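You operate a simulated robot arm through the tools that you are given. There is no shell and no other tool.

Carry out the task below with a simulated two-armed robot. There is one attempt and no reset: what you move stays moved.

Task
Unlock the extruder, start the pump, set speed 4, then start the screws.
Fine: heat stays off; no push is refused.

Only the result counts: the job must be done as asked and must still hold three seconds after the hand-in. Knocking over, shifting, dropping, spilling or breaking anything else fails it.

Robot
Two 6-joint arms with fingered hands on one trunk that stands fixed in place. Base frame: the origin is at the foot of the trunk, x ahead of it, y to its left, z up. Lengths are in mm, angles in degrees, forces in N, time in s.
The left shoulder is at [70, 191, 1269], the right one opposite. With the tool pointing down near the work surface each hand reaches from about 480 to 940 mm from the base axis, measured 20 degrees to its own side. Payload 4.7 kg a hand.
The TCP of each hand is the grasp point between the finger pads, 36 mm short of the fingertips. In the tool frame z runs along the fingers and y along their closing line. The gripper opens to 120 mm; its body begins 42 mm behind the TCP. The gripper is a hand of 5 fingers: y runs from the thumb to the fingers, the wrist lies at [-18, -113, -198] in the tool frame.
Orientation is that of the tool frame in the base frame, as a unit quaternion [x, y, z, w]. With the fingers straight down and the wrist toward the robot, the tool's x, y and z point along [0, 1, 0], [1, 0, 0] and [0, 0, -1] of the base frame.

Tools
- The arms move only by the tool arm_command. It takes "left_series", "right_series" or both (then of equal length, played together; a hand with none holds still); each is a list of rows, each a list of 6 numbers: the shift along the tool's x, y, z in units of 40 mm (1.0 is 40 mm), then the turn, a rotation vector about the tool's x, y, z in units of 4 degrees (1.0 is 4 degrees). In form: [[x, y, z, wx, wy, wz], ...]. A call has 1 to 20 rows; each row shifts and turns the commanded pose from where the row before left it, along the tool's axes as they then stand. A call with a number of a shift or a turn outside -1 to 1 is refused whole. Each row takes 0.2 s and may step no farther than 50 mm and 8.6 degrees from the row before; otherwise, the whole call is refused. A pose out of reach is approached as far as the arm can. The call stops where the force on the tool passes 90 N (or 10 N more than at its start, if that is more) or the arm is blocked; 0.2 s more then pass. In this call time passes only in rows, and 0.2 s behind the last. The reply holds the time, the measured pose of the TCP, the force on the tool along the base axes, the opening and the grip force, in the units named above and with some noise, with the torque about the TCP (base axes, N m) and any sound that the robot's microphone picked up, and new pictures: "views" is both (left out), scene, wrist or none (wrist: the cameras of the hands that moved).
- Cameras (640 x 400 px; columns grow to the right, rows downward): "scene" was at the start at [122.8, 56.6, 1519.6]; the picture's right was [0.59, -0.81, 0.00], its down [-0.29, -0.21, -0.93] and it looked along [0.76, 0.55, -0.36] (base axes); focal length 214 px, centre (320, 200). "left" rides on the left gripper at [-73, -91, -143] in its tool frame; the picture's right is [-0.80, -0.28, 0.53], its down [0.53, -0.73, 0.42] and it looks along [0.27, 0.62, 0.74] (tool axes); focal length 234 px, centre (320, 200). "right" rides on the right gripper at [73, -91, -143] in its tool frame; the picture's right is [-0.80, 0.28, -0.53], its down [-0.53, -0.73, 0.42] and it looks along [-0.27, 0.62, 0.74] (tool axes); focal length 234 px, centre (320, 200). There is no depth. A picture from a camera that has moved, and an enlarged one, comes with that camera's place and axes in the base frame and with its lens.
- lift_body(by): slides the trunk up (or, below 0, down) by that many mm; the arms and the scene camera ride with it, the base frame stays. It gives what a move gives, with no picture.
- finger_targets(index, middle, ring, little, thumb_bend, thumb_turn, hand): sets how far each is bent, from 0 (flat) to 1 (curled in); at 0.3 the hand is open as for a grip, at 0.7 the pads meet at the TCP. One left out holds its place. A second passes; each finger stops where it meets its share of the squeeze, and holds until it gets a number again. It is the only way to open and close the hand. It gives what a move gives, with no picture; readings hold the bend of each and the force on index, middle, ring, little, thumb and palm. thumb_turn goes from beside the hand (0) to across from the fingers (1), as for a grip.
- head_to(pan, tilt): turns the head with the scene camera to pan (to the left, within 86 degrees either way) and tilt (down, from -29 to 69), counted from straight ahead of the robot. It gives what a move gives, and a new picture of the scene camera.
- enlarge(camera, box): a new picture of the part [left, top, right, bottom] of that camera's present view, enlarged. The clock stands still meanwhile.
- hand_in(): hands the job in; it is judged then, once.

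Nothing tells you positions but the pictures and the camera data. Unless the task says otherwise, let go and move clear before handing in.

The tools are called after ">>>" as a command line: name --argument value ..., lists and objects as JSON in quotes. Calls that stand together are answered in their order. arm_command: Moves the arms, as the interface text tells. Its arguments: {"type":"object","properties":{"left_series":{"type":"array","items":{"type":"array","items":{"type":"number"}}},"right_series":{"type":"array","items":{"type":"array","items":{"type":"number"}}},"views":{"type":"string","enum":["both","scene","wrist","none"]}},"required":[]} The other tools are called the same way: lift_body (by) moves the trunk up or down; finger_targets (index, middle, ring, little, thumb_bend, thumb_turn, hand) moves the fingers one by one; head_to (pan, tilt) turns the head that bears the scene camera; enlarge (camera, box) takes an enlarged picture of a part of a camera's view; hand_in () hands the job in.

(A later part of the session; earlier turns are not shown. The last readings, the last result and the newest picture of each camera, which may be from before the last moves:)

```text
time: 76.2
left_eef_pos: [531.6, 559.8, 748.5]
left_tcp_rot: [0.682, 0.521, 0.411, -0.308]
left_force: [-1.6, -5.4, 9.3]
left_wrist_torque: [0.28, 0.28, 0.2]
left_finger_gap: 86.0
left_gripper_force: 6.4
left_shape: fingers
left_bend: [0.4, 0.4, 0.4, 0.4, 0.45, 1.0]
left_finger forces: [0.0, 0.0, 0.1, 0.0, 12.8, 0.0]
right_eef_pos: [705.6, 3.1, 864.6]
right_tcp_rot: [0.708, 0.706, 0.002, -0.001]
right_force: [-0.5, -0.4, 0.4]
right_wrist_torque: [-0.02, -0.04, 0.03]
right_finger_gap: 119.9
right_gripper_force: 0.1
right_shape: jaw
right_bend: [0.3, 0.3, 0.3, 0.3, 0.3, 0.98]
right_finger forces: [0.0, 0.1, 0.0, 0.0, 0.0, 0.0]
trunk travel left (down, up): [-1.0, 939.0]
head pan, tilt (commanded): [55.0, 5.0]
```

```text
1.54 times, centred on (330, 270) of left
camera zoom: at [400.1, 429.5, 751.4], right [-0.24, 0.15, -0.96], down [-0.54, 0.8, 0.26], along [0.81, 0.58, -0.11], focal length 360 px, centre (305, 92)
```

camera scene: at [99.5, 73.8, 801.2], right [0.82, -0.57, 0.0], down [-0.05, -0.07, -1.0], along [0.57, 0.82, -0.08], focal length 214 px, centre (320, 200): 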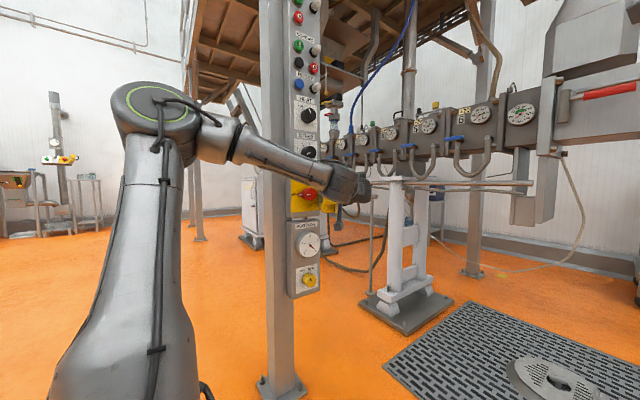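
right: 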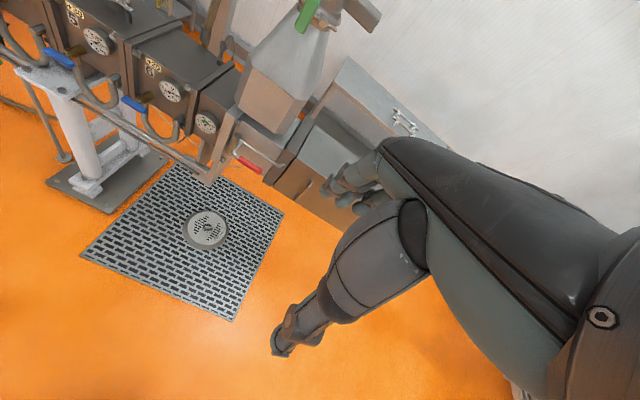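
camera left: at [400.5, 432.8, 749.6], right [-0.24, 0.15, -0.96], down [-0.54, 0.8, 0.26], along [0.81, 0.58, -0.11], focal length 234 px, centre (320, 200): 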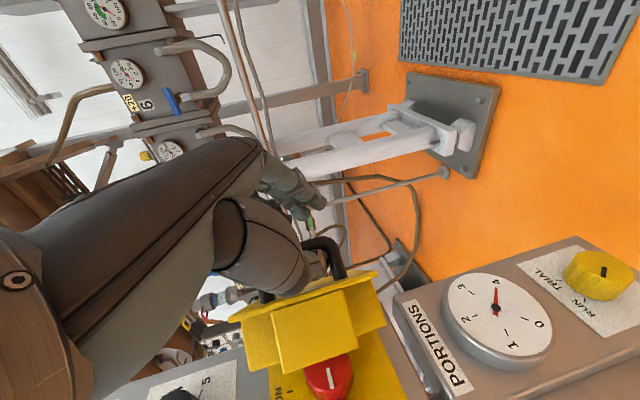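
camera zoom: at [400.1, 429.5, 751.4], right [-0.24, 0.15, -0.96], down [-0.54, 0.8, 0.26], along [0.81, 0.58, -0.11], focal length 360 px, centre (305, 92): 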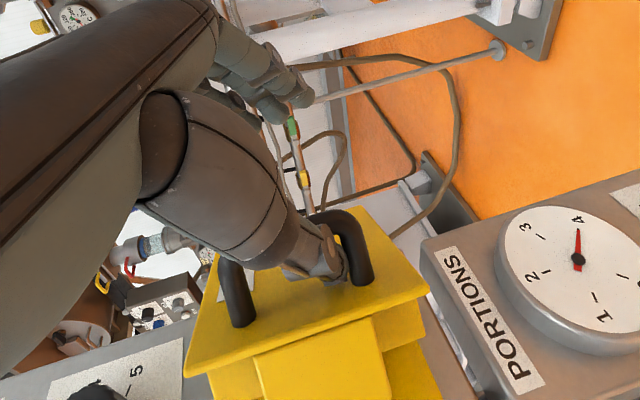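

>>> arm_command --left_series '[[0, 0, -0.2, 0, -0.5, 0], [0, 0, -0.2, 0, -0.5, 0], [0, 0, -0.2, 0, -0.5, 0], [0, 0, -0.2, 0, -0.5, 0]]' --views "wrist"

```text
time: 77.2
left_eef_pos: [513.5, 546.7, 758.7]
left_tcp_rot: [0.711, 0.54, 0.362, -0.27]
left_force: [-0.2, -0.3, 0.0]
left_wrist_torque: [-0.02, -0.03, 0.03]
left_finger_gap: 85.8
left_gripper_force: 0.1
left_shape: fingers
left_bend: [0.4, 0.4, 0.4, 0.4, 0.45, 0.99]
left_finger forces: [0.0, 0.1, 0.0, 0.1, 0.0, 0.0]
left hand out of reach, approached as far as the arm can: row 1, 2, 3, 4
right_eef_pos: [707.1, 4.8, 864.2]
right_tcp_rot: [0.707, 0.707, 0.001, 0.0]
right_force: [-0.3, 0.3, -0.1]
right_wrist_torque: [0.01, -0.02, -0.01]
right_finger_gap: 119.8
right_gripper_force: 0.0
right_shape: jaw
right_bend: [0.3, 0.3, 0.3, 0.3, 0.3, 0.98]
right_finger forces: [0.0, 0.0, 0.1, 0.0, 0.1, 0.0]
trunk travel left (down, up): [-1.0, 939.0]
head pan, tilt (commanded): [55.0, 5.0]
camera left: at [381.8, 418.8, 782.7], right [-0.28, 0.02, -0.96], down [-0.53, 0.83, 0.17], along [0.8, 0.56, -0.22], focal length 234 px, centre (320, 200)
```

left: 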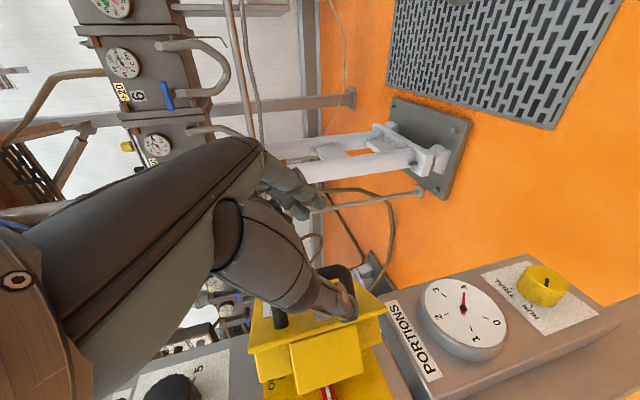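

>>> enlarge --camera "scene" --box '[270, 140, 370, 240]'

>>> enlarge --camera "left" --box '[200, 220, 420, 400]'

```text
4.00 times, centred on (320, 190) of scene
camera zoom: at [100.1, 77.1, 800.7], right [0.82, -0.57, 0.0], down [-0.05, -0.07, -1.0], along [0.57, 0.82, -0.09], focal length 858 px, centre (320, 240)
```

zoom: 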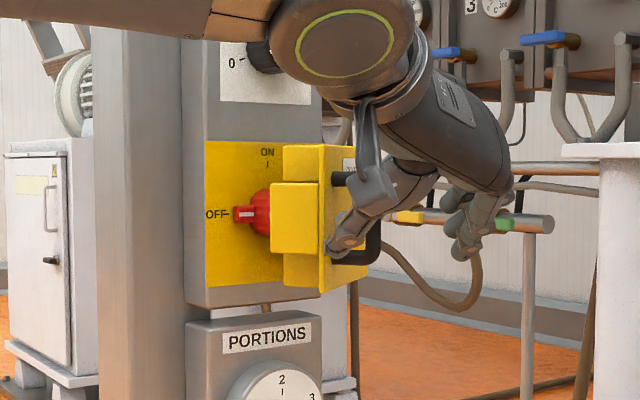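

```text
2.22 times, centred on (310, 310) of left
camera zoom: at [381.8, 418.8, 782.7], right [-0.28, 0.02, -0.96], down [-0.53, 0.83, 0.17], along [0.8, 0.56, -0.22], focal length 520 px, centre (342, -44)
```

zoom: 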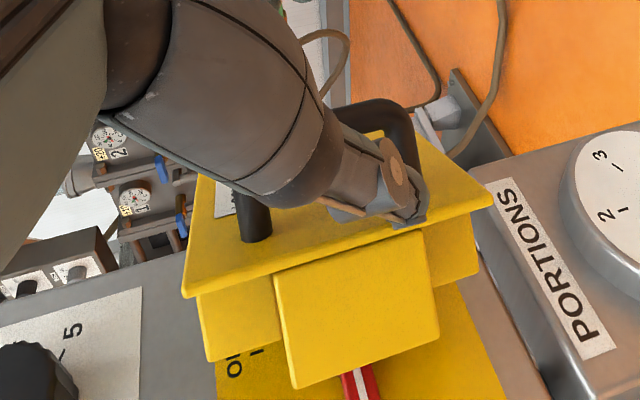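

The door stays put at roughly 57°, and the isolator lever points left at OFF. I'll back the hand out along the plate toward its free edge, then come in from the left to push the door further open from inside.

>>> arm_command --left_series '[[-0.141, -0.074, -0.194, 0, -1, 0], [-0.154, -0.074, -0.184, 0, -1, 0], [-0.167, -0.074, -0.172, 0, 0, 0], [-0.167, -0.074, -0.172, 0, 0, 0], [-0.167, -0.074, -0.172, 0, 0, 0], [-0.167, -0.074, -0.172, 0, 0, 0]]' --views "both"

```text
time: 78.6
left_eef_pos: [472.3, 506.8, 753.2]
left_tcp_rot: [0.733, 0.558, 0.312, -0.231]
left_force: [0.3, -0.1, 1.0]
left_wrist_torque: [0.04, 0.03, -0.01]
left_finger_gap: 85.7
left_gripper_force: 0.1
left_shape: fingers
left_bend: [0.4, 0.4, 0.4, 0.4, 0.45, 0.99]
left_finger forces: [0.1, 0.0, 0.0, 0.0, 0.0, 0.0]
left hand out of reach, approached as far as the arm can: row 3, 5, 6
right_eef_pos: [707.4, 3.5, 864.1]
right_tcp_rot: [0.708, 0.706, 0.0, 0.0]
right_force: [0.9, 0.1, 0.5]
right_wrist_torque: [0.0, 0.01, -0.02]
right_finger_gap: 119.8
right_gripper_force: 0.2
right_shape: jaw
right_bend: [0.3, 0.3, 0.3, 0.3, 0.3, 0.98]
right_finger forces: [0.1, 0.0, 0.0, 0.1, 0.0, 0.0]
trunk travel left (down, up): [-1.0, 939.0]
head pan, tilt (commanded): [55.0, 5.0]
camera scene: at [100.2, 77.1, 800.8], right [0.82, -0.57, 0.0], down [-0.05, -0.07, -1.0], along [0.57, 0.82, -0.09], focal length 214 px, centre (320, 200)
camera left: at [342.2, 384.8, 799.1], right [-0.31, -0.11, -0.94], down [-0.52, 0.85, 0.08], along [0.79, 0.52, -0.32], focal length 234 px, centre (320, 200)
```

scene: 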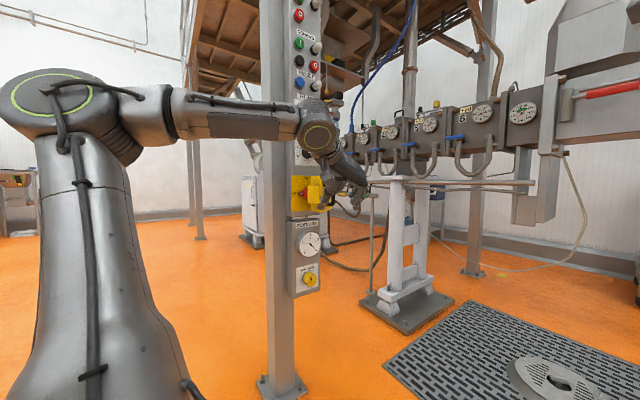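
left: 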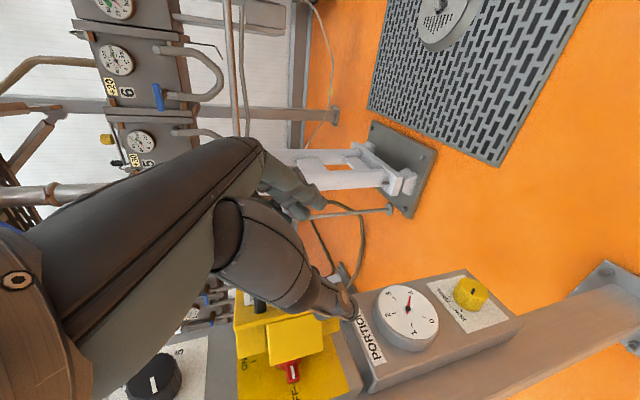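

The door is free and stays at ~57°. I'll move the hand to the left of it, then forward with the fingers pointing at the panel but staying short of the isolator.

>>> arm_command --left_series '[[-0.115, -0.577, -0.119, 0, 0, 0], [-0.115, -0.577, -0.119, 0, 0, 0], [-0.115, -0.577, -0.119, 0, 0, 0]]' --views "none"

>>> arm_command --left_series '[[0.183, -0.076, 0.19, 0, 1, 0], [0.17, -0.076, 0.203, 0, 1, 0], [0.156, -0.076, 0.214, 0, 1, 0], [0.14, -0.076, 0.225, 0, 1, 0], [0.124, -0.076, 0.234, 0, 1, 0]]' --views "both"

```text
time: 79.4
left_eef_pos: [399.2, 505.9, 752.5]
left_tcp_rot: [0.733, 0.559, 0.311, -0.232]
left_force: [-0.3, 0.6, -0.4]
left_wrist_torque: [-0.02, -0.02, 0.01]
left_finger_gap: 85.5
left_gripper_force: 0.1
left_shape: fingers
left_bend: [0.4, 0.4, 0.4, 0.4, 0.45, 0.99]
left_finger forces: [0.1, 0.0, 0.0, 0.0, 0.1, 0.0]
right_eef_pos: [706.8, 4.5, 865.3]
right_tcp_rot: [0.708, 0.706, 0.0, 0.0]
right_force: [0.1, -0.3, 0.7]
right_wrist_torque: [0.0, -0.02, -0.04]
right_finger_gap: 119.7
right_gripper_force: 0.1
right_shape: jaw
right_bend: [0.3, 0.3, 0.3, 0.3, 0.3, 0.98]
right_finger forces: [0.0, 0.0, 0.0, 0.0, 0.1, 0.0]
trunk travel left (down, up): [-1.0, 939.0]
head pan, tilt (commanded): [55.0, 5.0]
```

```text
time: 80.6
left_eef_pos: [400.8, 551.5, 753.3]
left_tcp_rot: [0.668, 0.511, 0.433, -0.326]
left_force: [-0.6, 0.4, 0.8]
left_wrist_torque: [0.0, 0.01, 0.0]
left_finger_gap: 85.5
left_gripper_force: 0.1
left_shape: fingers
left_bend: [0.4, 0.4, 0.4, 0.4, 0.45, 0.99]
left_finger forces: [0.0, 0.1, 0.0, 0.1, 0.0, 0.0]
left hand out of reach, approached as far as the arm can: row 5
right_eef_pos: [707.3, 4.6, 865.0]
right_tcp_rot: [0.707, 0.707, 0.0, 0.0]
right_force: [0.5, -0.5, -0.2]
right_wrist_torque: [-0.02, 0.0, -0.01]
right_finger_gap: 119.8
right_gripper_force: 0.0
right_shape: jaw
right_bend: [0.3, 0.3, 0.3, 0.3, 0.3, 0.98]
right_finger forces: [0.1, 0.1, 0.1, 0.0, 0.0, 0.0]
trunk travel left (down, up): [-1.0, 939.0]
head pan, tilt (commanded): [55.0, 5.0]
camera scene: at [100.2, 77.1, 800.8], right [0.82, -0.57, 0.0], down [-0.05, -0.07, -1.0], along [0.57, 0.82, -0.09], focal length 214 px, centre (320, 200)
camera left: at [270.4, 420.6, 744.3], right [-0.22, 0.22, -0.95], down [-0.55, 0.78, 0.31], along [0.81, 0.59, -0.06], focal length 234 px, centre (320, 200)
```

scene: 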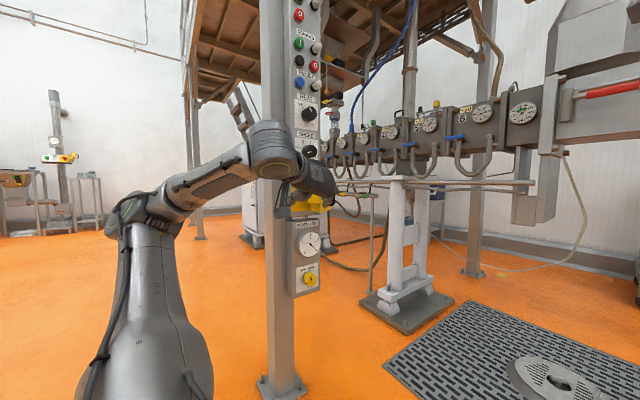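
left: 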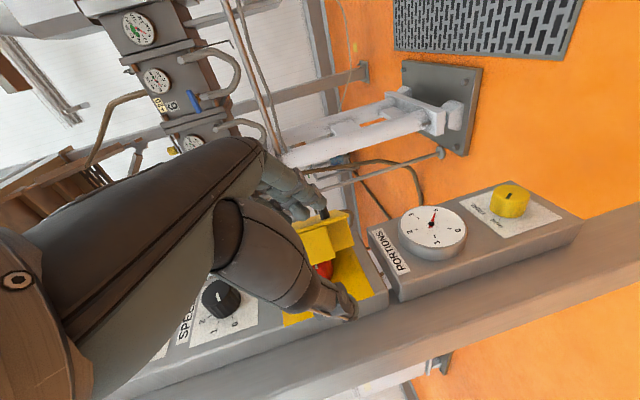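

>>> arm_command --left_series '[[0.112, -0.13, 0.25, 0, 0, 0], [0.112, -0.13, 0.25, 0, 0, 0], [0.112, -0.13, 0.25, 0, 0, 0]]' --views "wrist"

>>> enlarge --camera "left" --box '[220, 140, 420, 340]'

```text
time: 81.4
left_eef_pos: [400.9, 554.1, 758.4]
left_tcp_rot: [0.668, 0.511, 0.433, -0.325]
left_force: [-0.5, -0.3, -1.2]
left_wrist_torque: [0.01, 0.0, 0.01]
left_finger_gap: 85.5
left_gripper_force: 0.1
left_shape: fingers
left_bend: [0.4, 0.4, 0.4, 0.4, 0.45, 0.99]
left_finger forces: [0.1, 0.1, 0.0, 0.0, 0.0, 0.1]
left hand out of reach, approached as far as the arm can: row 1, 2, 3
right_eef_pos: [707.9, 4.1, 863.5]
right_tcp_rot: [0.708, 0.706, 0.0, 0.0]
right_force: [0.6, 0.1, 0.0]
right_wrist_torque: [-0.02, 0.02, 0.01]
right_finger_gap: 119.7
right_gripper_force: 0.1
right_shape: jaw
right_bend: [0.3, 0.3, 0.3, 0.3, 0.3, 0.98]
right_finger forces: [0.0, 0.0, 0.1, 0.0, 0.1, 0.0]
trunk travel left (down, up): [-1.0, 939.0]
head pan, tilt (commanded): [55.0, 5.0]
camera left: at [270.5, 424.0, 749.3], right [-0.22, 0.22, -0.95], down [-0.55, 0.78, 0.31], along [0.81, 0.59, -0.06], focal length 234 px, centre (320, 200)
```

left: 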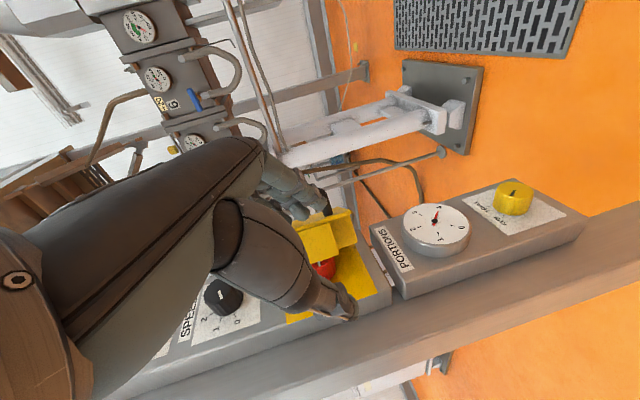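

```text
2.00 times, centred on (320, 240) of left
camera zoom: at [270.5, 424.0, 749.3], right [-0.22, 0.22, -0.95], down [-0.55, 0.78, 0.31], along [0.81, 0.59, -0.06], focal length 468 px, centre (320, 120)
```

zoom: 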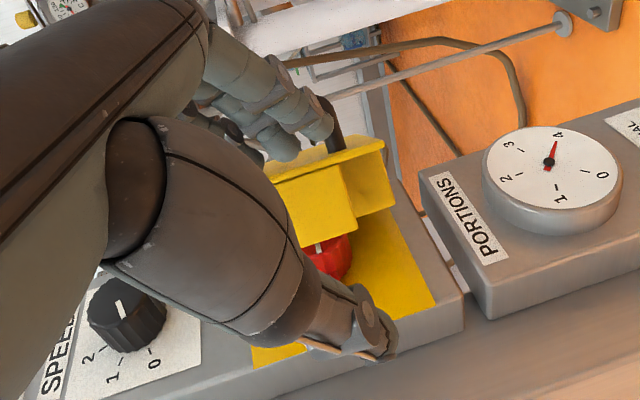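

>>> arm_command --left_series '[[0.078, -0.055, 0.176, -0.914, 0, 0.407], [0.076, -0.068, 0.172, -0.914, 0, 0.407], [0.074, -0.081, 0.167, -0.914, 0, 0.407]]' --views "both"

```text
time: 82.2
left_eef_pos: [408.4, 519.1, 774.6]
left_tcp_rot: [0.718, 0.437, 0.465, -0.279]
left_force: [-0.1, -0.5, -0.1]
left_wrist_torque: [0.02, 0.03, -0.01]
left_finger_gap: 85.6
left_gripper_force: 0.0
left_shape: fingers
left_bend: [0.4, 0.4, 0.4, 0.4, 0.45, 0.99]
left_finger forces: [0.0, 0.1, 0.0, 0.1, 0.0, 0.1]
left hand out of reach, approached as far as the arm can: row 1, 2, 3
right_eef_pos: [706.2, 3.9, 863.7]
right_tcp_rot: [0.708, 0.706, 0.0, 0.0]
right_force: [1.1, -0.4, -0.4]
right_wrist_torque: [-0.01, 0.0, 0.02]
right_finger_gap: 119.5
right_gripper_force: 0.1
right_shape: jaw
right_bend: [0.3, 0.3, 0.3, 0.3, 0.3, 0.98]
right_finger forces: [0.0, 0.0, 0.0, 0.0, 0.0, 0.0]
trunk travel left (down, up): [-1.0, 939.0]
head pan, tilt (commanded): [55.0, 5.0]
camera scene: at [100.2, 77.2, 800.7], right [0.82, -0.57, 0.0], down [-0.05, -0.07, -1.0], along [0.57, 0.82, -0.09], focal length 214 px, centre (320, 200)
camera left: at [252.7, 418.4, 764.9], right [-0.17, 0.26, -0.95], down [-0.37, 0.88, 0.3], along [0.91, 0.41, -0.06], focal length 234 px, centre (320, 200)
```

scene: 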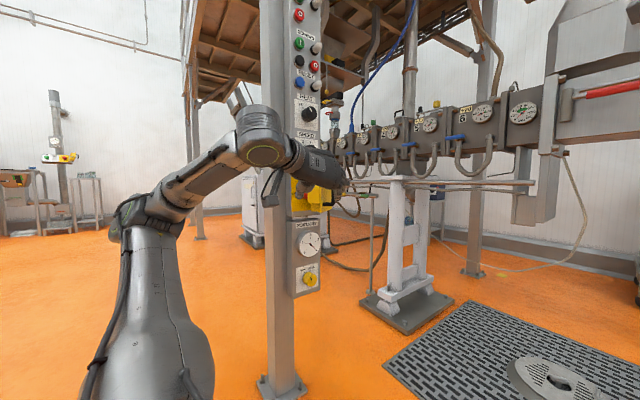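
left: 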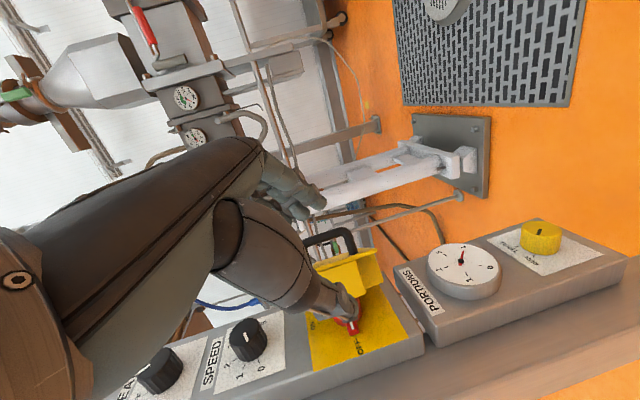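

The wide-open hand can't get in there. I'll return to the known free pose in front, close the hand to make it slim, and then enter left of the door with the closed fingers to push it open.

>>> arm_command --left_series '[[-0.052, 0.288, 0.129, 0, -1, 0], [-0.045, 0.288, 0.132, 0, -1, 0], [-0.035, 0.288, 0.135, 0, -1, 0], [-0.024, 0.288, 0.137, 0, -1, 0], [-0.02, 0.288, 0.137, 0, -1, 0]]' --views "none"

>>> finger_targets --hand "left" --index 0.7 --middle 0.7 --ring 0.7 --little 0.7 --thumb_bend 0.7

>>> arm_command --left_series '[[0, 0, 0, 0, 0.1, 0]]' --views "both"

```text
time: 83.4
left_eef_pos: [469.7, 508.1, 753.4]
left_tcp_rot: [0.787, 0.479, 0.334, -0.198]
left_force: [0.0, -0.2, -0.9]
left_wrist_torque: [-0.01, -0.03, 0.03]
left_finger_gap: 85.6
left_gripper_force: 0.1
left_shape: fingers
left_bend: [0.4, 0.4, 0.4, 0.4, 0.45, 0.99]
left_finger forces: [0.0, 0.1, 0.1, 0.1, 0.1, 0.1]
right_eef_pos: [707.9, 4.0, 864.0]
right_tcp_rot: [0.707, 0.707, -0.001, 0.0]
right_force: [0.0, 0.4, -0.4]
right_wrist_torque: [-0.03, 0.0, 0.0]
right_finger_gap: 120.0
right_gripper_force: 0.1
right_shape: jaw
right_bend: [0.3, 0.3, 0.3, 0.3, 0.3, 0.98]
right_finger forces: [0.1, 0.1, 0.0, 0.0, 0.1, 0.1]
trunk travel left (down, up): [-1.0, 939.0]
head pan, tilt (commanded): [55.0, 5.0]
```

```text
time: 84.4
left_eef_pos: [467.2, 507.3, 754.5]
left_tcp_rot: [0.787, 0.479, 0.334, -0.2]
left_force: [-0.2, 0.5, -0.5]
left_wrist_torque: [-0.01, 0.02, -0.03]
left_finger_gap: 4.9
left_gripper_force: 0.1
left_shape: fingers
left_bend: [0.7, 0.7, 0.7, 0.7, 0.7, 1.0]
left_finger forces: [0.0, 0.1, 0.0, 0.0, 0.0, 0.0]
right_eef_pos: [707.9, 4.6, 865.3]
right_tcp_rot: [0.707, 0.707, 0.0, 0.0]
right_force: [-0.1, 0.3, -0.2]
right_wrist_torque: [0.01, -0.02, -0.02]
right_finger_gap: 119.7
right_gripper_force: 0.1
right_shape: jaw
right_bend: [0.3, 0.3, 0.3, 0.3, 0.3, 0.98]
right_finger forces: [0.1, 0.0, 0.0, 0.1, 0.1, 0.0]
trunk travel left (down, up): [-1.0, 939.0]
head pan, tilt (commanded): [55.0, 5.0]
```

```text
time: 84.8
left_eef_pos: [468.9, 508.0, 753.6]
left_tcp_rot: [0.785, 0.478, 0.338, -0.201]
left_force: [-0.3, 0.4, 0.6]
left_wrist_torque: [0.0, 0.0, 0.01]
left_finger_gap: 4.8
left_gripper_force: 0.0
left_shape: fingers
left_bend: [0.7, 0.7, 0.7, 0.7, 0.7, 1.0]
left_finger forces: [0.1, 0.0, 0.1, 0.1, 0.0, 0.1]
right_eef_pos: [708.9, 4.1, 863.8]
right_tcp_rot: [0.708, 0.706, 0.0, 0.0]
right_force: [0.7, -0.8, 0.2]
right_wrist_torque: [-0.01, 0.01, -0.03]
right_finger_gap: 119.9
right_gripper_force: 0.1
right_shape: jaw
right_bend: [0.3, 0.3, 0.3, 0.3, 0.3, 0.98]
right_finger forces: [0.0, 0.1, 0.0, 0.0, 0.0, 0.0]
trunk travel left (down, up): [-1.0, 939.0]
head pan, tilt (commanded): [55.0, 5.0]
camera scene: at [100.1, 77.1, 800.7], right [0.82, -0.57, 0.0], down [-0.05, -0.07, -1.0], along [0.57, 0.82, -0.09], focal length 214 px, centre (320, 200)
camera left: at [316.5, 414.4, 799.0], right [-0.32, -0.03, -0.95], down [-0.34, 0.94, 0.08], along [0.88, 0.35, -0.31], focal length 234 px, centre (320, 200)
```

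scene: 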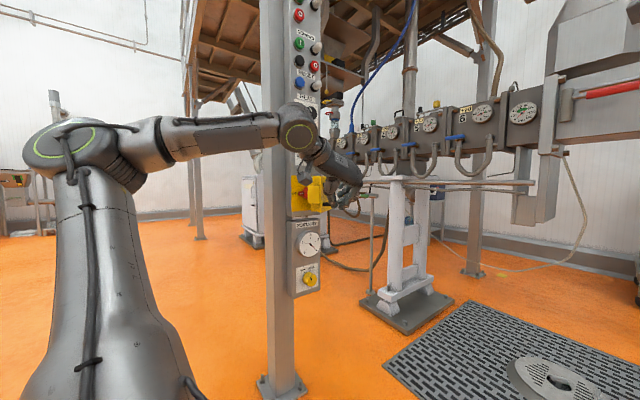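
left: 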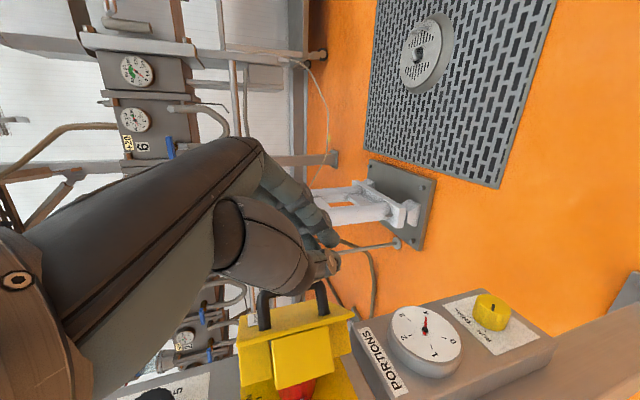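

>>> arm_command --left_series '[[-0.053, -0.13, -0.057, 0.731, 0, -0.682], [-0.045, -0.132, -0.05, 0.731, 0, -0.682], [-0.04, -0.134, -0.045, 0.731, 0, -0.682], [-0.035, -0.136, -0.04, 0.731, 0, -0.682]]' --views "none"

>>> arm_command --left_series '[[0.1, -0.04, 0.11, 0, 1, 0], [0.095, -0.04, 0.115, 0, 1, 0], [0.085, -0.04, 0.12, 0, 1, 0], [0.075, -0.04, 0.125, 0, 1, 0], [0.065, -0.04, 0.13, 0, 1, 0], [0.055, -0.04, 0.133, 0, 1, 0], [0.045, -0.04, 0.136, 0, 1, 0], [0.035, -0.04, 0.138, 0, 1, 0]]' --views "both"

```text
time: 85.8
left_eef_pos: [444.5, 506.7, 753.5]
left_tcp_rot: [0.712, 0.583, 0.304, -0.246]
left_force: [-0.1, 0.1, 0.2]
left_wrist_torque: [-0.01, -0.01, -0.01]
left_finger_gap: 4.9
left_gripper_force: 0.0
left_shape: fingers
left_bend: [0.7, 0.7, 0.7, 0.7, 0.7, 1.0]
left_finger forces: [0.0, 0.0, 0.0, 0.0, 0.0, 0.1]
right_eef_pos: [707.1, 4.1, 865.0]
right_tcp_rot: [0.708, 0.706, 0.0, 0.001]
right_force: [0.7, 0.4, -0.9]
right_wrist_torque: [0.0, 0.02, 0.02]
right_finger_gap: 119.7
right_gripper_force: 0.0
right_shape: jaw
right_bend: [0.3, 0.3, 0.3, 0.3, 0.3, 0.98]
right_finger forces: [0.0, 0.1, 0.1, 0.1, 0.0, 0.0]
trunk travel left (down, up): [-1.0, 939.0]
head pan, tilt (commanded): [55.0, 5.0]
```

```text
time: 87.6
left_eef_pos: [440.6, 556.0, 753.0]
left_tcp_rot: [0.601, 0.492, 0.489, -0.397]
left_force: [0.3, -0.5, 0.4]
left_wrist_torque: [0.0, -0.03, 0.0]
left_finger_gap: 4.8
left_gripper_force: 0.1
left_shape: fingers
left_bend: [0.7, 0.7, 0.7, 0.7, 0.7, 1.0]
left_finger forces: [0.0, 0.0, 0.1, 0.0, 0.1, 0.0]
right_eef_pos: [707.6, 5.4, 863.5]
right_tcp_rot: [0.707, 0.707, 0.0, -0.001]
right_force: [-0.6, 0.0, 0.8]
right_wrist_torque: [-0.02, -0.01, 0.01]
right_finger_gap: 119.9
right_gripper_force: 0.1
right_shape: jaw
right_bend: [0.3, 0.3, 0.3, 0.3, 0.3, 0.98]
right_finger forces: [0.0, 0.0, 0.0, 0.1, 0.0, 0.0]
trunk travel left (down, up): [-1.0, 939.0]
head pan, tilt (commanded): [55.0, 5.0]
camera scene: at [100.2, 77.1, 800.8], right [0.82, -0.57, 0.0], down [-0.05, -0.07, -1.0], along [0.57, 0.82, -0.09], focal length 214 px, centre (320, 200)
camera left: at [319.5, 421.3, 709.2], right [-0.2, 0.4, -0.9], down [-0.61, 0.66, 0.43], along [0.76, 0.64, 0.11], focal length 234 px, centre (320, 200)
```

scene: 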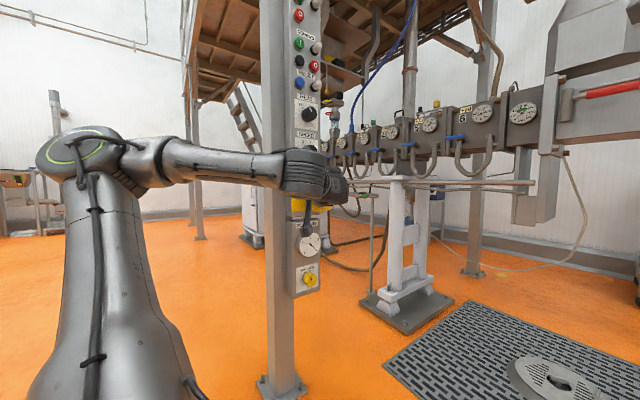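
left: 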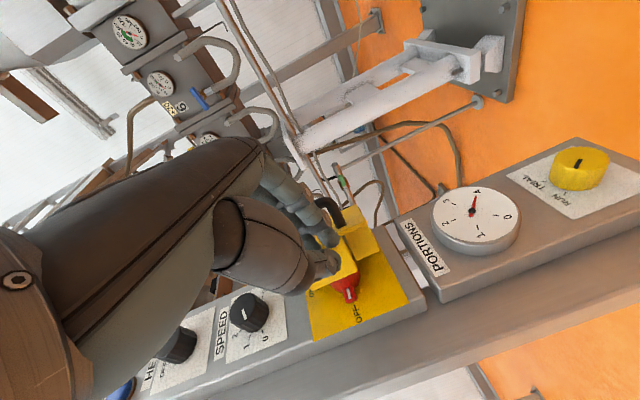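

The slim closed hand is well placed at [441, 556, 753] with no limit hit. I'll move it forward, slightly left, into the gap beside the open door.

>>> arm_command --left_series '[[0.053, -0.134, 0.273, 0, 0, 0], [0.053, -0.134, 0.273, 0, 0, 0], [0.053, -0.134, 0.273, 0, 0, 0]]' --views "wrist"

>>> enlarge --camera "left" --box '[220, 160, 440, 340]'

>>> enlarge --camera "scene" --box '[270, 140, 370, 240]'

```text
time: 88.4
left_eef_pos: [434.9, 581.9, 750.5]
left_tcp_rot: [0.601, 0.492, 0.489, -0.397]
left_force: [-1.3, -0.7, -0.1]
left_wrist_torque: [0.03, 0.04, 0.0]
left_finger_gap: 4.7
left_gripper_force: 0.9
left_shape: fingers
left_bend: [0.7, 0.7, 0.7, 0.7, 0.7, 1.0]
left_finger forces: [0.1, 1.8, 0.1, 0.1, 0.0, 0.0]
left hand out of reach, approached as far as the arm can: row 3
right_eef_pos: [707.2, 3.3, 864.3]
right_tcp_rot: [0.708, 0.706, 0.0, 0.001]
right_force: [0.2, 0.9, 0.4]
right_wrist_torque: [-0.04, -0.02, -0.01]
right_finger_gap: 119.7
right_gripper_force: 0.0
right_shape: jaw
right_bend: [0.3, 0.3, 0.3, 0.3, 0.3, 0.98]
right_finger forces: [0.0, 0.1, 0.0, 0.0, 0.1, 0.1]
trunk travel left (down, up): [-1.0, 939.0]
head pan, tilt (commanded): [55.0, 5.0]
camera left: at [315.0, 448.7, 708.1], right [-0.2, 0.4, -0.9], down [-0.61, 0.66, 0.43], along [0.76, 0.64, 0.11], focal length 234 px, centre (320, 200)
```

left: 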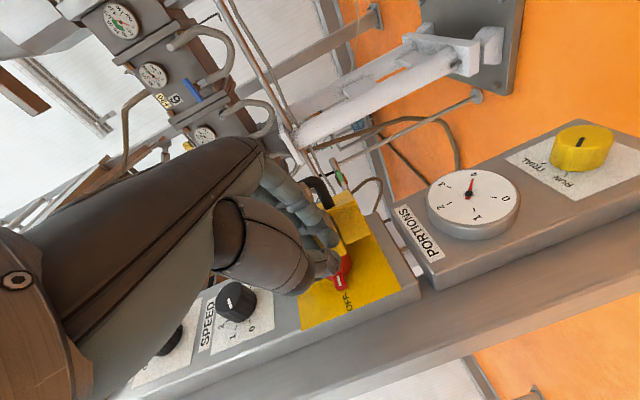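

```text
2.22 times, centred on (330, 250) of left
camera zoom: at [315.0, 448.7, 708.1], right [-0.2, 0.4, -0.9], down [-0.61, 0.66, 0.43], along [0.76, 0.64, 0.11], focal length 520 px, centre (298, 89)
```

zoom: 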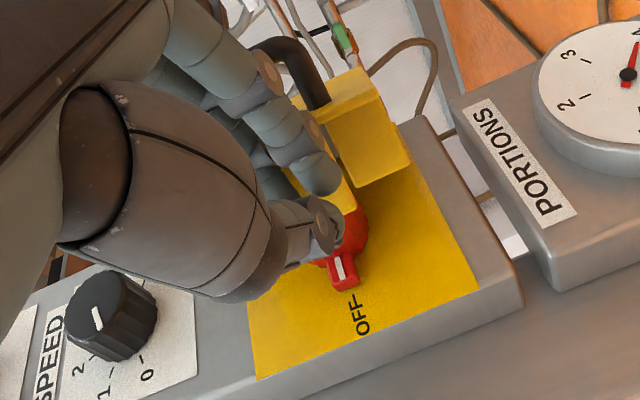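

```text
4.00 times, centred on (320, 190) of scene
camera zoom: at [100.1, 77.0, 800.8], right [0.82, -0.57, 0.0], down [-0.05, -0.07, -1.0], along [0.57, 0.82, -0.09], focal length 858 px, centre (320, 240)
```

zoom: 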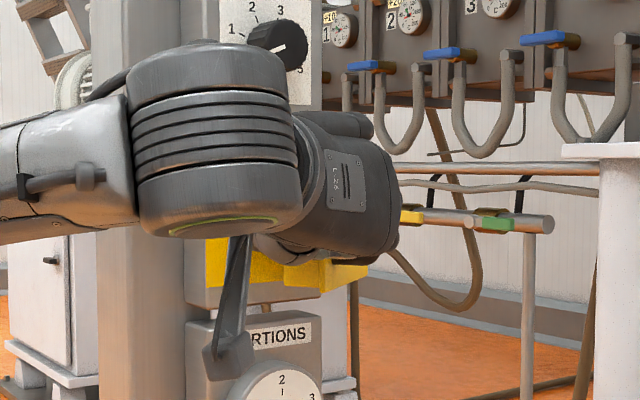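

The fingers now bear lightly on the guard block from inside. I'll sweep the hand to +x to push the door further open.

>>> arm_command --left_series '[[0.01, 0.19, 0.065, -0.49, 0, 0.095], [0.01, 0.19, 0.065, -0.49, 0, 0.095], [0.01, 0.19, 0.065, -0.49, 0, 0.095], [0.01, 0.19, 0.065, -0.49, 0, 0.095]]' --views "wrist"

>>> enlarge --camera "left" --box '[220, 160, 440, 340]'

```text
time: 89.4
left_eef_pos: [471.6, 571.2, 751.9]
left_tcp_rot: [0.633, 0.447, 0.518, -0.362]
left_force: [-36.8, -52.3, -8.3]
left_wrist_torque: [0.05, -0.25, 0.49]
left_finger_gap: 0.0
left_gripper_force: 36.8
left_shape: fingers
left_bend: [0.72, 0.72, 0.73, 0.7, 0.68, 1.0]
left_finger forces: [29.2, 19.1, 14.3, 0.1, 11.4, 0.0]
left hand out of reach, approached as far as the arm can: row 2, 3
right_eef_pos: [705.2, 0.5, 865.9]
right_tcp_rot: [0.708, 0.707, 0.003, -0.001]
right_force: [0.4, -0.6, -0.6]
right_wrist_torque: [0.02, 0.04, 0.01]
right_finger_gap: 119.9
right_gripper_force: 0.1
right_shape: jaw
right_bend: [0.3, 0.3, 0.3, 0.3, 0.3, 0.98]
right_finger forces: [0.1, 0.0, 0.1, 0.0, 0.0, 0.0]
trunk travel left (down, up): [-1.0, 939.0]
head pan, tilt (commanded): [55.0, 5.0]
camera left: at [332.8, 456.5, 707.8], right [-0.14, 0.43, -0.89], down [-0.51, 0.74, 0.43], along [0.85, 0.52, 0.12], focal length 234 px, centre (320, 200)
```

left: 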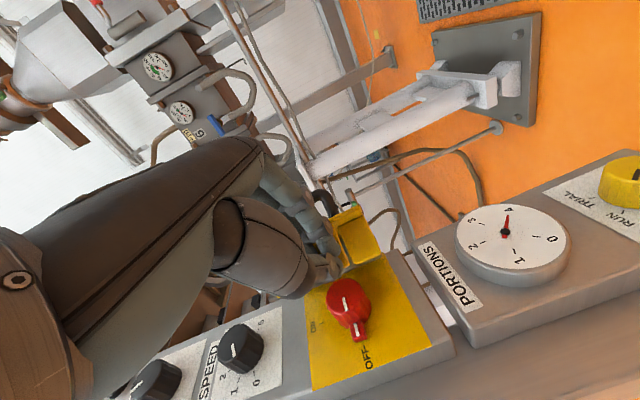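

```text
2.22 times, centred on (330, 250) of left
camera zoom: at [332.8, 456.5, 707.8], right [-0.14, 0.43, -0.89], down [-0.51, 0.74, 0.43], along [0.85, 0.52, 0.12], focal length 520 px, centre (298, 89)
```

zoom: 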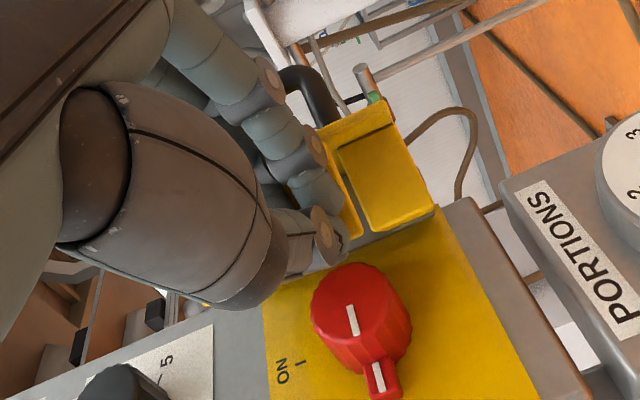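

The door is at ~75° and the isolator is fully visible, still at OFF. The hand slid back a bit; I'll move it forward again and continue to push sideways.

>>> arm_command --left_series '[[0.03, 0.02, 0.17, 0, 0, 0], [0.03, 0.05, 0.17, 0, 0, 0]]' --views "none"

>>> arm_command --left_series '[[0.01, 0.16, 0.08, 0, 0, 0], [0.01, 0.16, 0.08, 0, 0, 0]]' --views "wrist"

```text
time: 89.8
left_eef_pos: [473.8, 570.3, 749.6]
left_tcp_rot: [0.634, 0.442, 0.521, -0.363]
left_force: [-43.4, -63.3, -5.2]
left_wrist_torque: [0.23, -0.23, 0.47]
left_finger_gap: 0.0
left_gripper_force: 42.1
left_shape: fingers
left_bend: [0.72, 0.73, 0.73, 0.7, 0.68, 1.0]
left_finger forces: [22.1, 23.3, 14.5, 0.0, 24.2, 0.1]
left hand out of reach, approached as far as the arm can: row 1
right_eef_pos: [703.9, 3.1, 870.5]
right_tcp_rot: [0.706, 0.708, 0.004, 0.0]
right_force: [-0.8, -0.2, 1.4]
right_wrist_torque: [-0.05, -0.09, -0.02]
right_finger_gap: 120.0
right_gripper_force: 0.0
right_shape: jaw
right_bend: [0.3, 0.3, 0.3, 0.3, 0.3, 0.98]
right_finger forces: [0.0, 0.0, 0.0, 0.0, 0.0, 0.0]
trunk travel left (down, up): [-1.0, 939.0]
head pan, tilt (commanded): [55.0, 5.0]
stopped in row 2 (left hand): the force on the tool passed its limit at 98 N (the readings are from after the stop); the commanded pose is now the measured one
```

```text
time: 90.2
left_eef_pos: [476.8, 567.5, 748.9]
left_tcp_rot: [0.635, 0.437, 0.524, -0.363]
left_force: [-37.0, -60.5, -2.3]
left_wrist_torque: [0.43, -0.19, 0.74]
left_finger_gap: 0.2
left_gripper_force: 39.3
left_shape: fingers
left_bend: [0.72, 0.73, 0.73, 0.7, 0.69, 1.0]
left_finger forces: [19.6, 14.9, 16.8, 0.0, 27.2, 0.0]
right_eef_pos: [704.9, 0.1, 868.3]
right_tcp_rot: [0.707, 0.707, 0.004, -0.001]
right_force: [-0.1, 0.2, 1.0]
right_wrist_torque: [-0.03, -0.02, 0.02]
right_finger_gap: 120.1
right_gripper_force: 0.1
right_shape: jaw
right_bend: [0.3, 0.3, 0.3, 0.3, 0.3, 0.98]
right_finger forces: [0.0, 0.0, 0.0, 0.0, 0.0, 0.1]
trunk travel left (down, up): [-1.0, 939.0]
head pan, tilt (commanded): [55.0, 5.0]
stopped in row 1 (left hand): the force on the tool passed its limit at 102 N (the readings are from after the stop); the commanded pose is now the measured one
camera left: at [336.9, 455.2, 703.9], right [-0.13, 0.44, -0.89], down [-0.5, 0.74, 0.44], along [0.85, 0.5, 0.12], focal length 234 px, centre (320, 200)
```

left: 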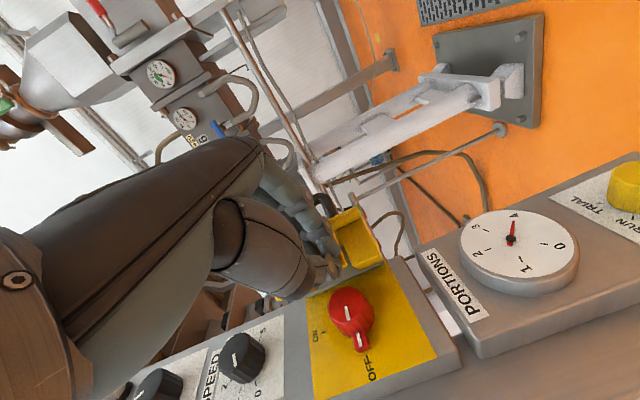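

The fingertips press on the block's end rather than its back. I'll back out, shift left, and go in deeper (y≈605) before sweeping right.

>>> arm_command --left_series '[[-0.03, -0.02, -0.2, 0, 0, 0], [-0.03, -0.05, -0.2, 0, 0, 0], [0, -0.3, -0.02, 0, 0, 0], [0, -0.3, -0.02, 0, 0, 0]]' --views "none"

>>> arm_command --left_series '[[0, -0.1, 0.03, 0.98, 0, -0.19], [0, -0.1, 0.03, 0.98, 0, -0.19], [0, 0, 0.05, 0.98, 0, -0.19], [0, 0, 0.05, 0.98, 0, -0.19]]' --views "both"

```text
time: 91.2
left_eef_pos: [459.1, 562.8, 747.4]
left_tcp_rot: [0.633, 0.445, 0.519, -0.364]
left_force: [-0.2, 0.2, 0.5]
left_wrist_torque: [-0.07, 0.0, -0.04]
left_finger_gap: 4.0
left_gripper_force: 0.0
left_shape: fingers
left_bend: [0.7, 0.7, 0.7, 0.7, 0.7, 1.0]
left_finger forces: [0.0, 0.1, 0.0, 0.0, 0.2, 0.0]
left hand out of reach, approached as far as the arm can: row 4
right_eef_pos: [705.9, 4.1, 866.6]
right_tcp_rot: [0.707, 0.707, 0.001, 0.001]
right_force: [-1.3, 0.6, 0.1]
right_wrist_torque: [0.0, -0.05, 0.01]
right_finger_gap: 120.1
right_gripper_force: 0.1
right_shape: jaw
right_bend: [0.3, 0.3, 0.3, 0.3, 0.3, 0.98]
right_finger forces: [0.1, 0.0, 0.1, 0.0, 0.0, 0.0]
trunk travel left (down, up): [-1.0, 939.0]
head pan, tilt (commanded): [55.0, 5.0]
```

```text
time: 92.2
left_eef_pos: [435.0, 601.1, 740.0]
left_tcp_rot: [0.564, 0.526, 0.468, -0.431]
left_force: [-38.8, -46.5, 6.0]
left_wrist_torque: [1.03, -1.08, -1.44]
left_finger_gap: 6.2
left_gripper_force: 30.8
left_shape: fingers
left_bend: [0.7, 0.7, 0.71, 0.7, 0.68, 1.0]
left_finger forces: [0.7, 35.6, 23.2, 0.1, 0.0, 0.0]
left hand out of reach, approached as far as the arm can: row 2, 3, 4
right_eef_pos: [704.1, 1.1, 868.9]
right_tcp_rot: [0.708, 0.706, 0.003, -0.001]
right_force: [0.1, -0.3, 0.4]
right_wrist_torque: [0.02, 0.03, -0.03]
right_finger_gap: 120.2
right_gripper_force: 0.0
right_shape: jaw
right_bend: [0.3, 0.3, 0.3, 0.3, 0.3, 0.98]
right_finger forces: [0.0, 0.1, 0.0, 0.0, 0.0, 0.0]
trunk travel left (down, up): [-1.0, 939.0]
head pan, tilt (commanded): [55.0, 5.0]
camera scene: at [96.4, 72.6, 801.7], right [0.82, -0.57, 0.0], down [-0.05, -0.07, -1.0], along [0.57, 0.82, -0.08], focal length 214 px, centre (320, 200)
camera left: at [332.8, 454.1, 693.3], right [-0.25, 0.38, -0.89], down [-0.69, 0.57, 0.44], along [0.68, 0.72, 0.13], focal length 234 px, centre (320, 200)
```

scene: 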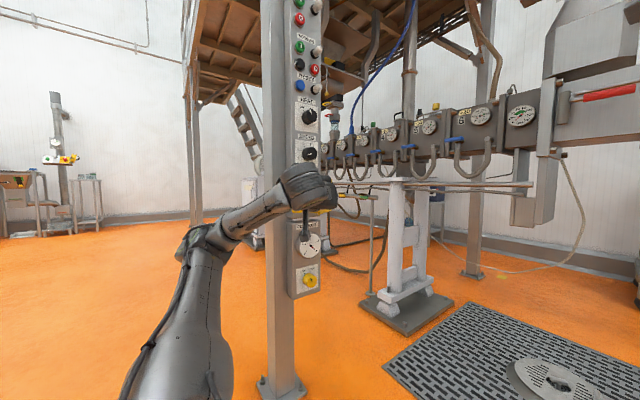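
left: 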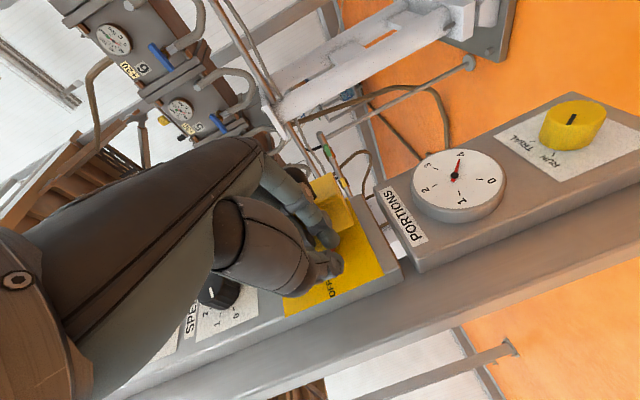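

The arm's elbow dropped and the hand jumped deeper, pressing on something. I'll back off slightly and look.

>>> arm_command --left_series '[[0, -0.1, -0.12, 0, 0, 0]]' --views "none"

>>> enlarge --camera "left" --box '[220, 160, 420, 330]'

>>> enlarge --camera "scene" --box '[270, 140, 370, 240]'

```text
time: 92.5
left_eef_pos: [431.6, 601.4, 737.3]
left_tcp_rot: [0.567, 0.526, 0.467, -0.429]
left_force: [-21.8, -23.8, 7.1]
left_wrist_torque: [0.54, -0.74, -0.69]
left_finger_gap: 4.7
left_gripper_force: 16.0
left_shape: fingers
left_bend: [0.7, 0.71, 0.71, 0.7, 0.69, 1.0]
left_finger forces: [0.1, 21.4, 10.6, 0.0, 0.0, 0.0]
right_eef_pos: [704.8, 4.0, 867.4]
right_tcp_rot: [0.707, 0.707, 0.001, 0.0]
right_force: [0.1, 0.4, 0.6]
right_wrist_torque: [-0.03, -0.02, -0.01]
right_finger_gap: 120.0
right_gripper_force: 0.1
right_shape: jaw
right_bend: [0.3, 0.3, 0.3, 0.3, 0.3, 0.98]
right_finger forces: [0.1, 0.0, 0.0, 0.0, 0.0, 0.0]
trunk travel left (down, up): [-1.0, 939.0]
head pan, tilt (commanded): [55.0, 5.0]
```

```text
2.35 times, centred on (320, 245) of left
camera zoom: at [329.6, 454.2, 692.1], right [-0.25, 0.38, -0.89], down [-0.69, 0.57, 0.44], along [0.68, 0.73, 0.12], focal length 551 px, centre (320, 94)
```

zoom: 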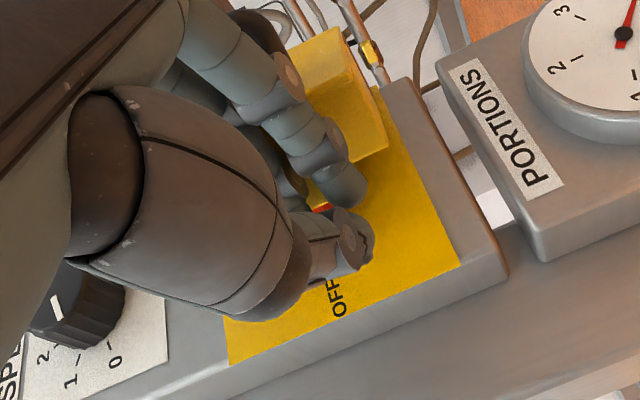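

```text
4.00 times, centred on (320, 190) of scene
camera zoom: at [98.5, 75.5, 801.2], right [0.82, -0.57, 0.0], down [-0.05, -0.07, -1.0], along [0.57, 0.82, -0.08], focal length 858 px, centre (320, 240)
```

zoom: 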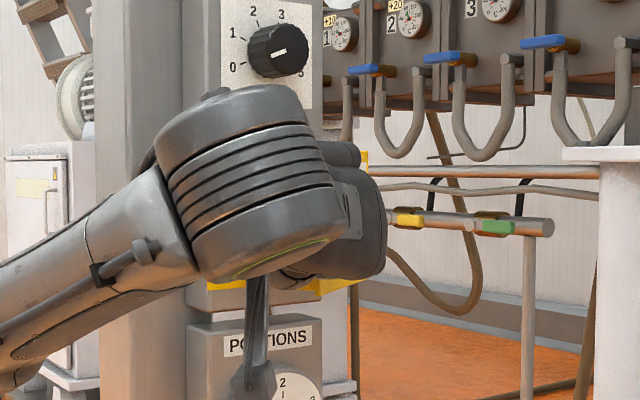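

The fingers are now inside, beside the guard block's back. I'll push to +x in small steps.

>>> arm_command --left_series '[[0.03, 0.2, 0.01, 0, 0, 0], [0.02, 0.2, 0.01, 0, 0, 0]]' --views "wrist"

```text
time: 93.2
left_eef_pos: [443.0, 601.9, 737.7]
left_tcp_rot: [0.567, 0.521, 0.47, -0.431]
left_force: [-49.8, -60.3, -8.2]
left_wrist_torque: [1.03, -1.06, -1.53]
left_finger_gap: 0.3
left_gripper_force: 41.0
left_shape: fingers
left_bend: [0.7, 0.7, 0.71, 0.71, 0.68, 1.0]
left_finger forces: [15.0, 36.4, 24.0, 7.0, 0.1, 0.0]
left hand out of reach, approached as far as the arm can: row 1, 2
right_eef_pos: [704.8, 2.6, 870.1]
right_tcp_rot: [0.707, 0.707, 0.005, 0.0]
right_force: [-0.6, 0.1, 0.1]
right_wrist_torque: [-0.02, -0.08, -0.02]
right_finger_gap: 120.2
right_gripper_force: 0.1
right_shape: jaw
right_bend: [0.3, 0.3, 0.3, 0.3, 0.3, 0.98]
right_finger forces: [0.1, 0.0, 0.1, 0.1, 0.1, 0.1]
trunk travel left (down, up): [-1.0, 939.0]
head pan, tilt (commanded): [55.0, 5.0]
stopped in row 2 (left hand): the force on the tool passed its limit at 95 N (the readings are from after the stop); the commanded pose is now the measured one
camera left: at [338.1, 456.6, 691.7], right [-0.25, 0.39, -0.89], down [-0.69, 0.58, 0.44], along [0.68, 0.72, 0.13], focal length 234 px, centre (320, 200)
```

left: 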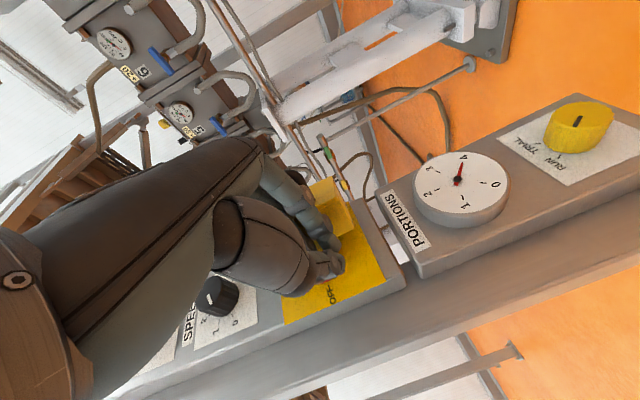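

The fingertips are pressing on the isolator lever's front, not on the door. The door is open enough: I don't need to push it more; I can lift the lever from OFF (left) to ON (up). I'll back off first.

>>> arm_command --left_series '[[-0.05, -0.08, -0.25, 0, 0, 0], [-0.05, -0.02, -0.25, 0, 0, 0], [-0.05, -0.02, -0.25, 0, 0, 0], [-0.05, 0, -0.25, 0, 0, 0]]' --views "both"

```text
time: 94.2
left_eef_pos: [425.9, 592.7, 725.7]
left_tcp_rot: [0.57, 0.523, 0.466, -0.429]
left_force: [-0.3, -0.1, -0.2]
left_wrist_torque: [0.01, 0.02, 0.02]
left_finger_gap: 3.8
left_gripper_force: 0.0
left_shape: fingers
left_bend: [0.7, 0.7, 0.7, 0.7, 0.7, 1.0]
left_finger forces: [0.0, 0.0, 0.0, 0.0, 0.0, 0.0]
left hand out of reach, approached as far as the arm can: row 1, 2, 3, 4
right_eef_pos: [708.5, 5.7, 865.2]
right_tcp_rot: [0.707, 0.707, 0.0, 0.0]
right_force: [-0.4, 0.3, 0.0]
right_wrist_torque: [0.04, 0.0, 0.01]
right_finger_gap: 119.9
right_gripper_force: 0.0
right_shape: jaw
right_bend: [0.3, 0.3, 0.3, 0.3, 0.3, 0.98]
right_finger forces: [0.0, 0.0, 0.1, 0.0, 0.1, 0.0]
trunk travel left (down, up): [-1.0, 939.0]
head pan, tilt (commanded): [55.0, 5.0]
camera scene: at [100.5, 77.4, 800.7], right [0.82, -0.57, 0.0], down [-0.05, -0.07, -1.0], along [0.57, 0.82, -0.09], focal length 214 px, centre (320, 200)
camera left: at [321.5, 446.2, 680.4], right [-0.25, 0.38, -0.89], down [-0.69, 0.58, 0.44], along [0.68, 0.72, 0.12], focal length 234 px, centre (320, 200)
```

scene: 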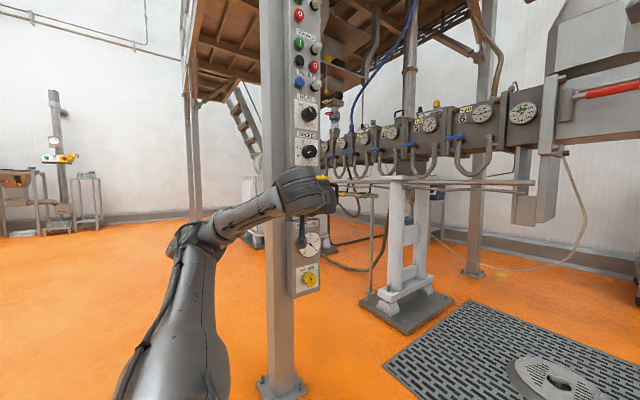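
left: 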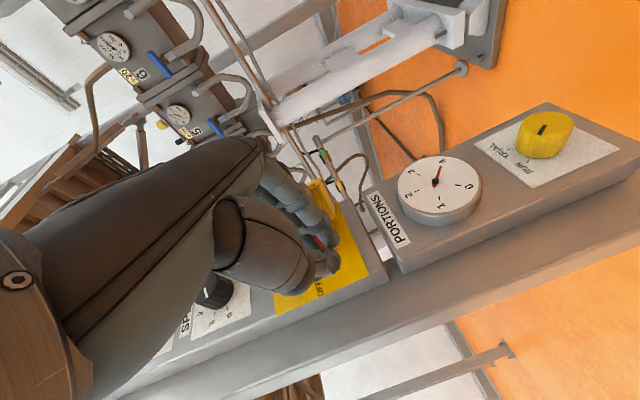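

>>> finger_targets --hand "left" --index 0.3 --middle 1.0 --ring 1.0 --little 1.0 --thumb_bend 0.5

>>> enlarge --camera "left" --box '[220, 140, 420, 330]'

```text
time: 95.2
left_eef_pos: [426.4, 590.8, 725.4]
left_tcp_rot: [0.569, 0.521, 0.468, -0.43]
left_force: [-6.7, -12.1, -2.6]
left_wrist_torque: [-0.14, 0.18, -0.77]
left_finger_gap: 92.7
left_gripper_force: 6.7
left_shape: fingers
left_bend: [0.3, 1.0, 1.0, 1.0, 0.5, 1.0]
left_finger forces: [12.7, 0.1, 0.0, 0.0, 0.0, 0.1]
right_eef_pos: [707.6, 5.1, 865.5]
right_tcp_rot: [0.707, 0.707, 0.002, 0.0]
right_force: [-0.7, 0.0, 0.4]
right_wrist_torque: [-0.02, 0.02, -0.01]
right_finger_gap: 119.9
right_gripper_force: 0.1
right_shape: jaw
right_bend: [0.3, 0.3, 0.3, 0.3, 0.3, 0.98]
right_finger forces: [0.0, 0.1, 0.1, 0.0, 0.0, 0.1]
trunk travel left (down, up): [-1.0, 939.0]
head pan, tilt (commanded): [55.0, 5.0]
```

```text
2.11 times, centred on (320, 235) of left
camera zoom: at [321.2, 445.5, 680.8], right [-0.25, 0.38, -0.89], down [-0.68, 0.58, 0.44], along [0.69, 0.72, 0.12], focal length 493 px, centre (320, 126)
```

zoom: 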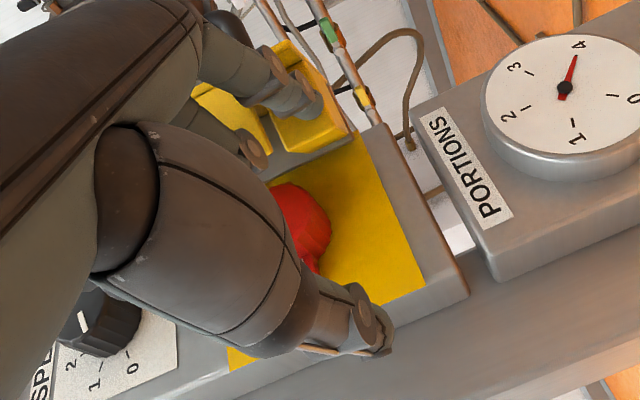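

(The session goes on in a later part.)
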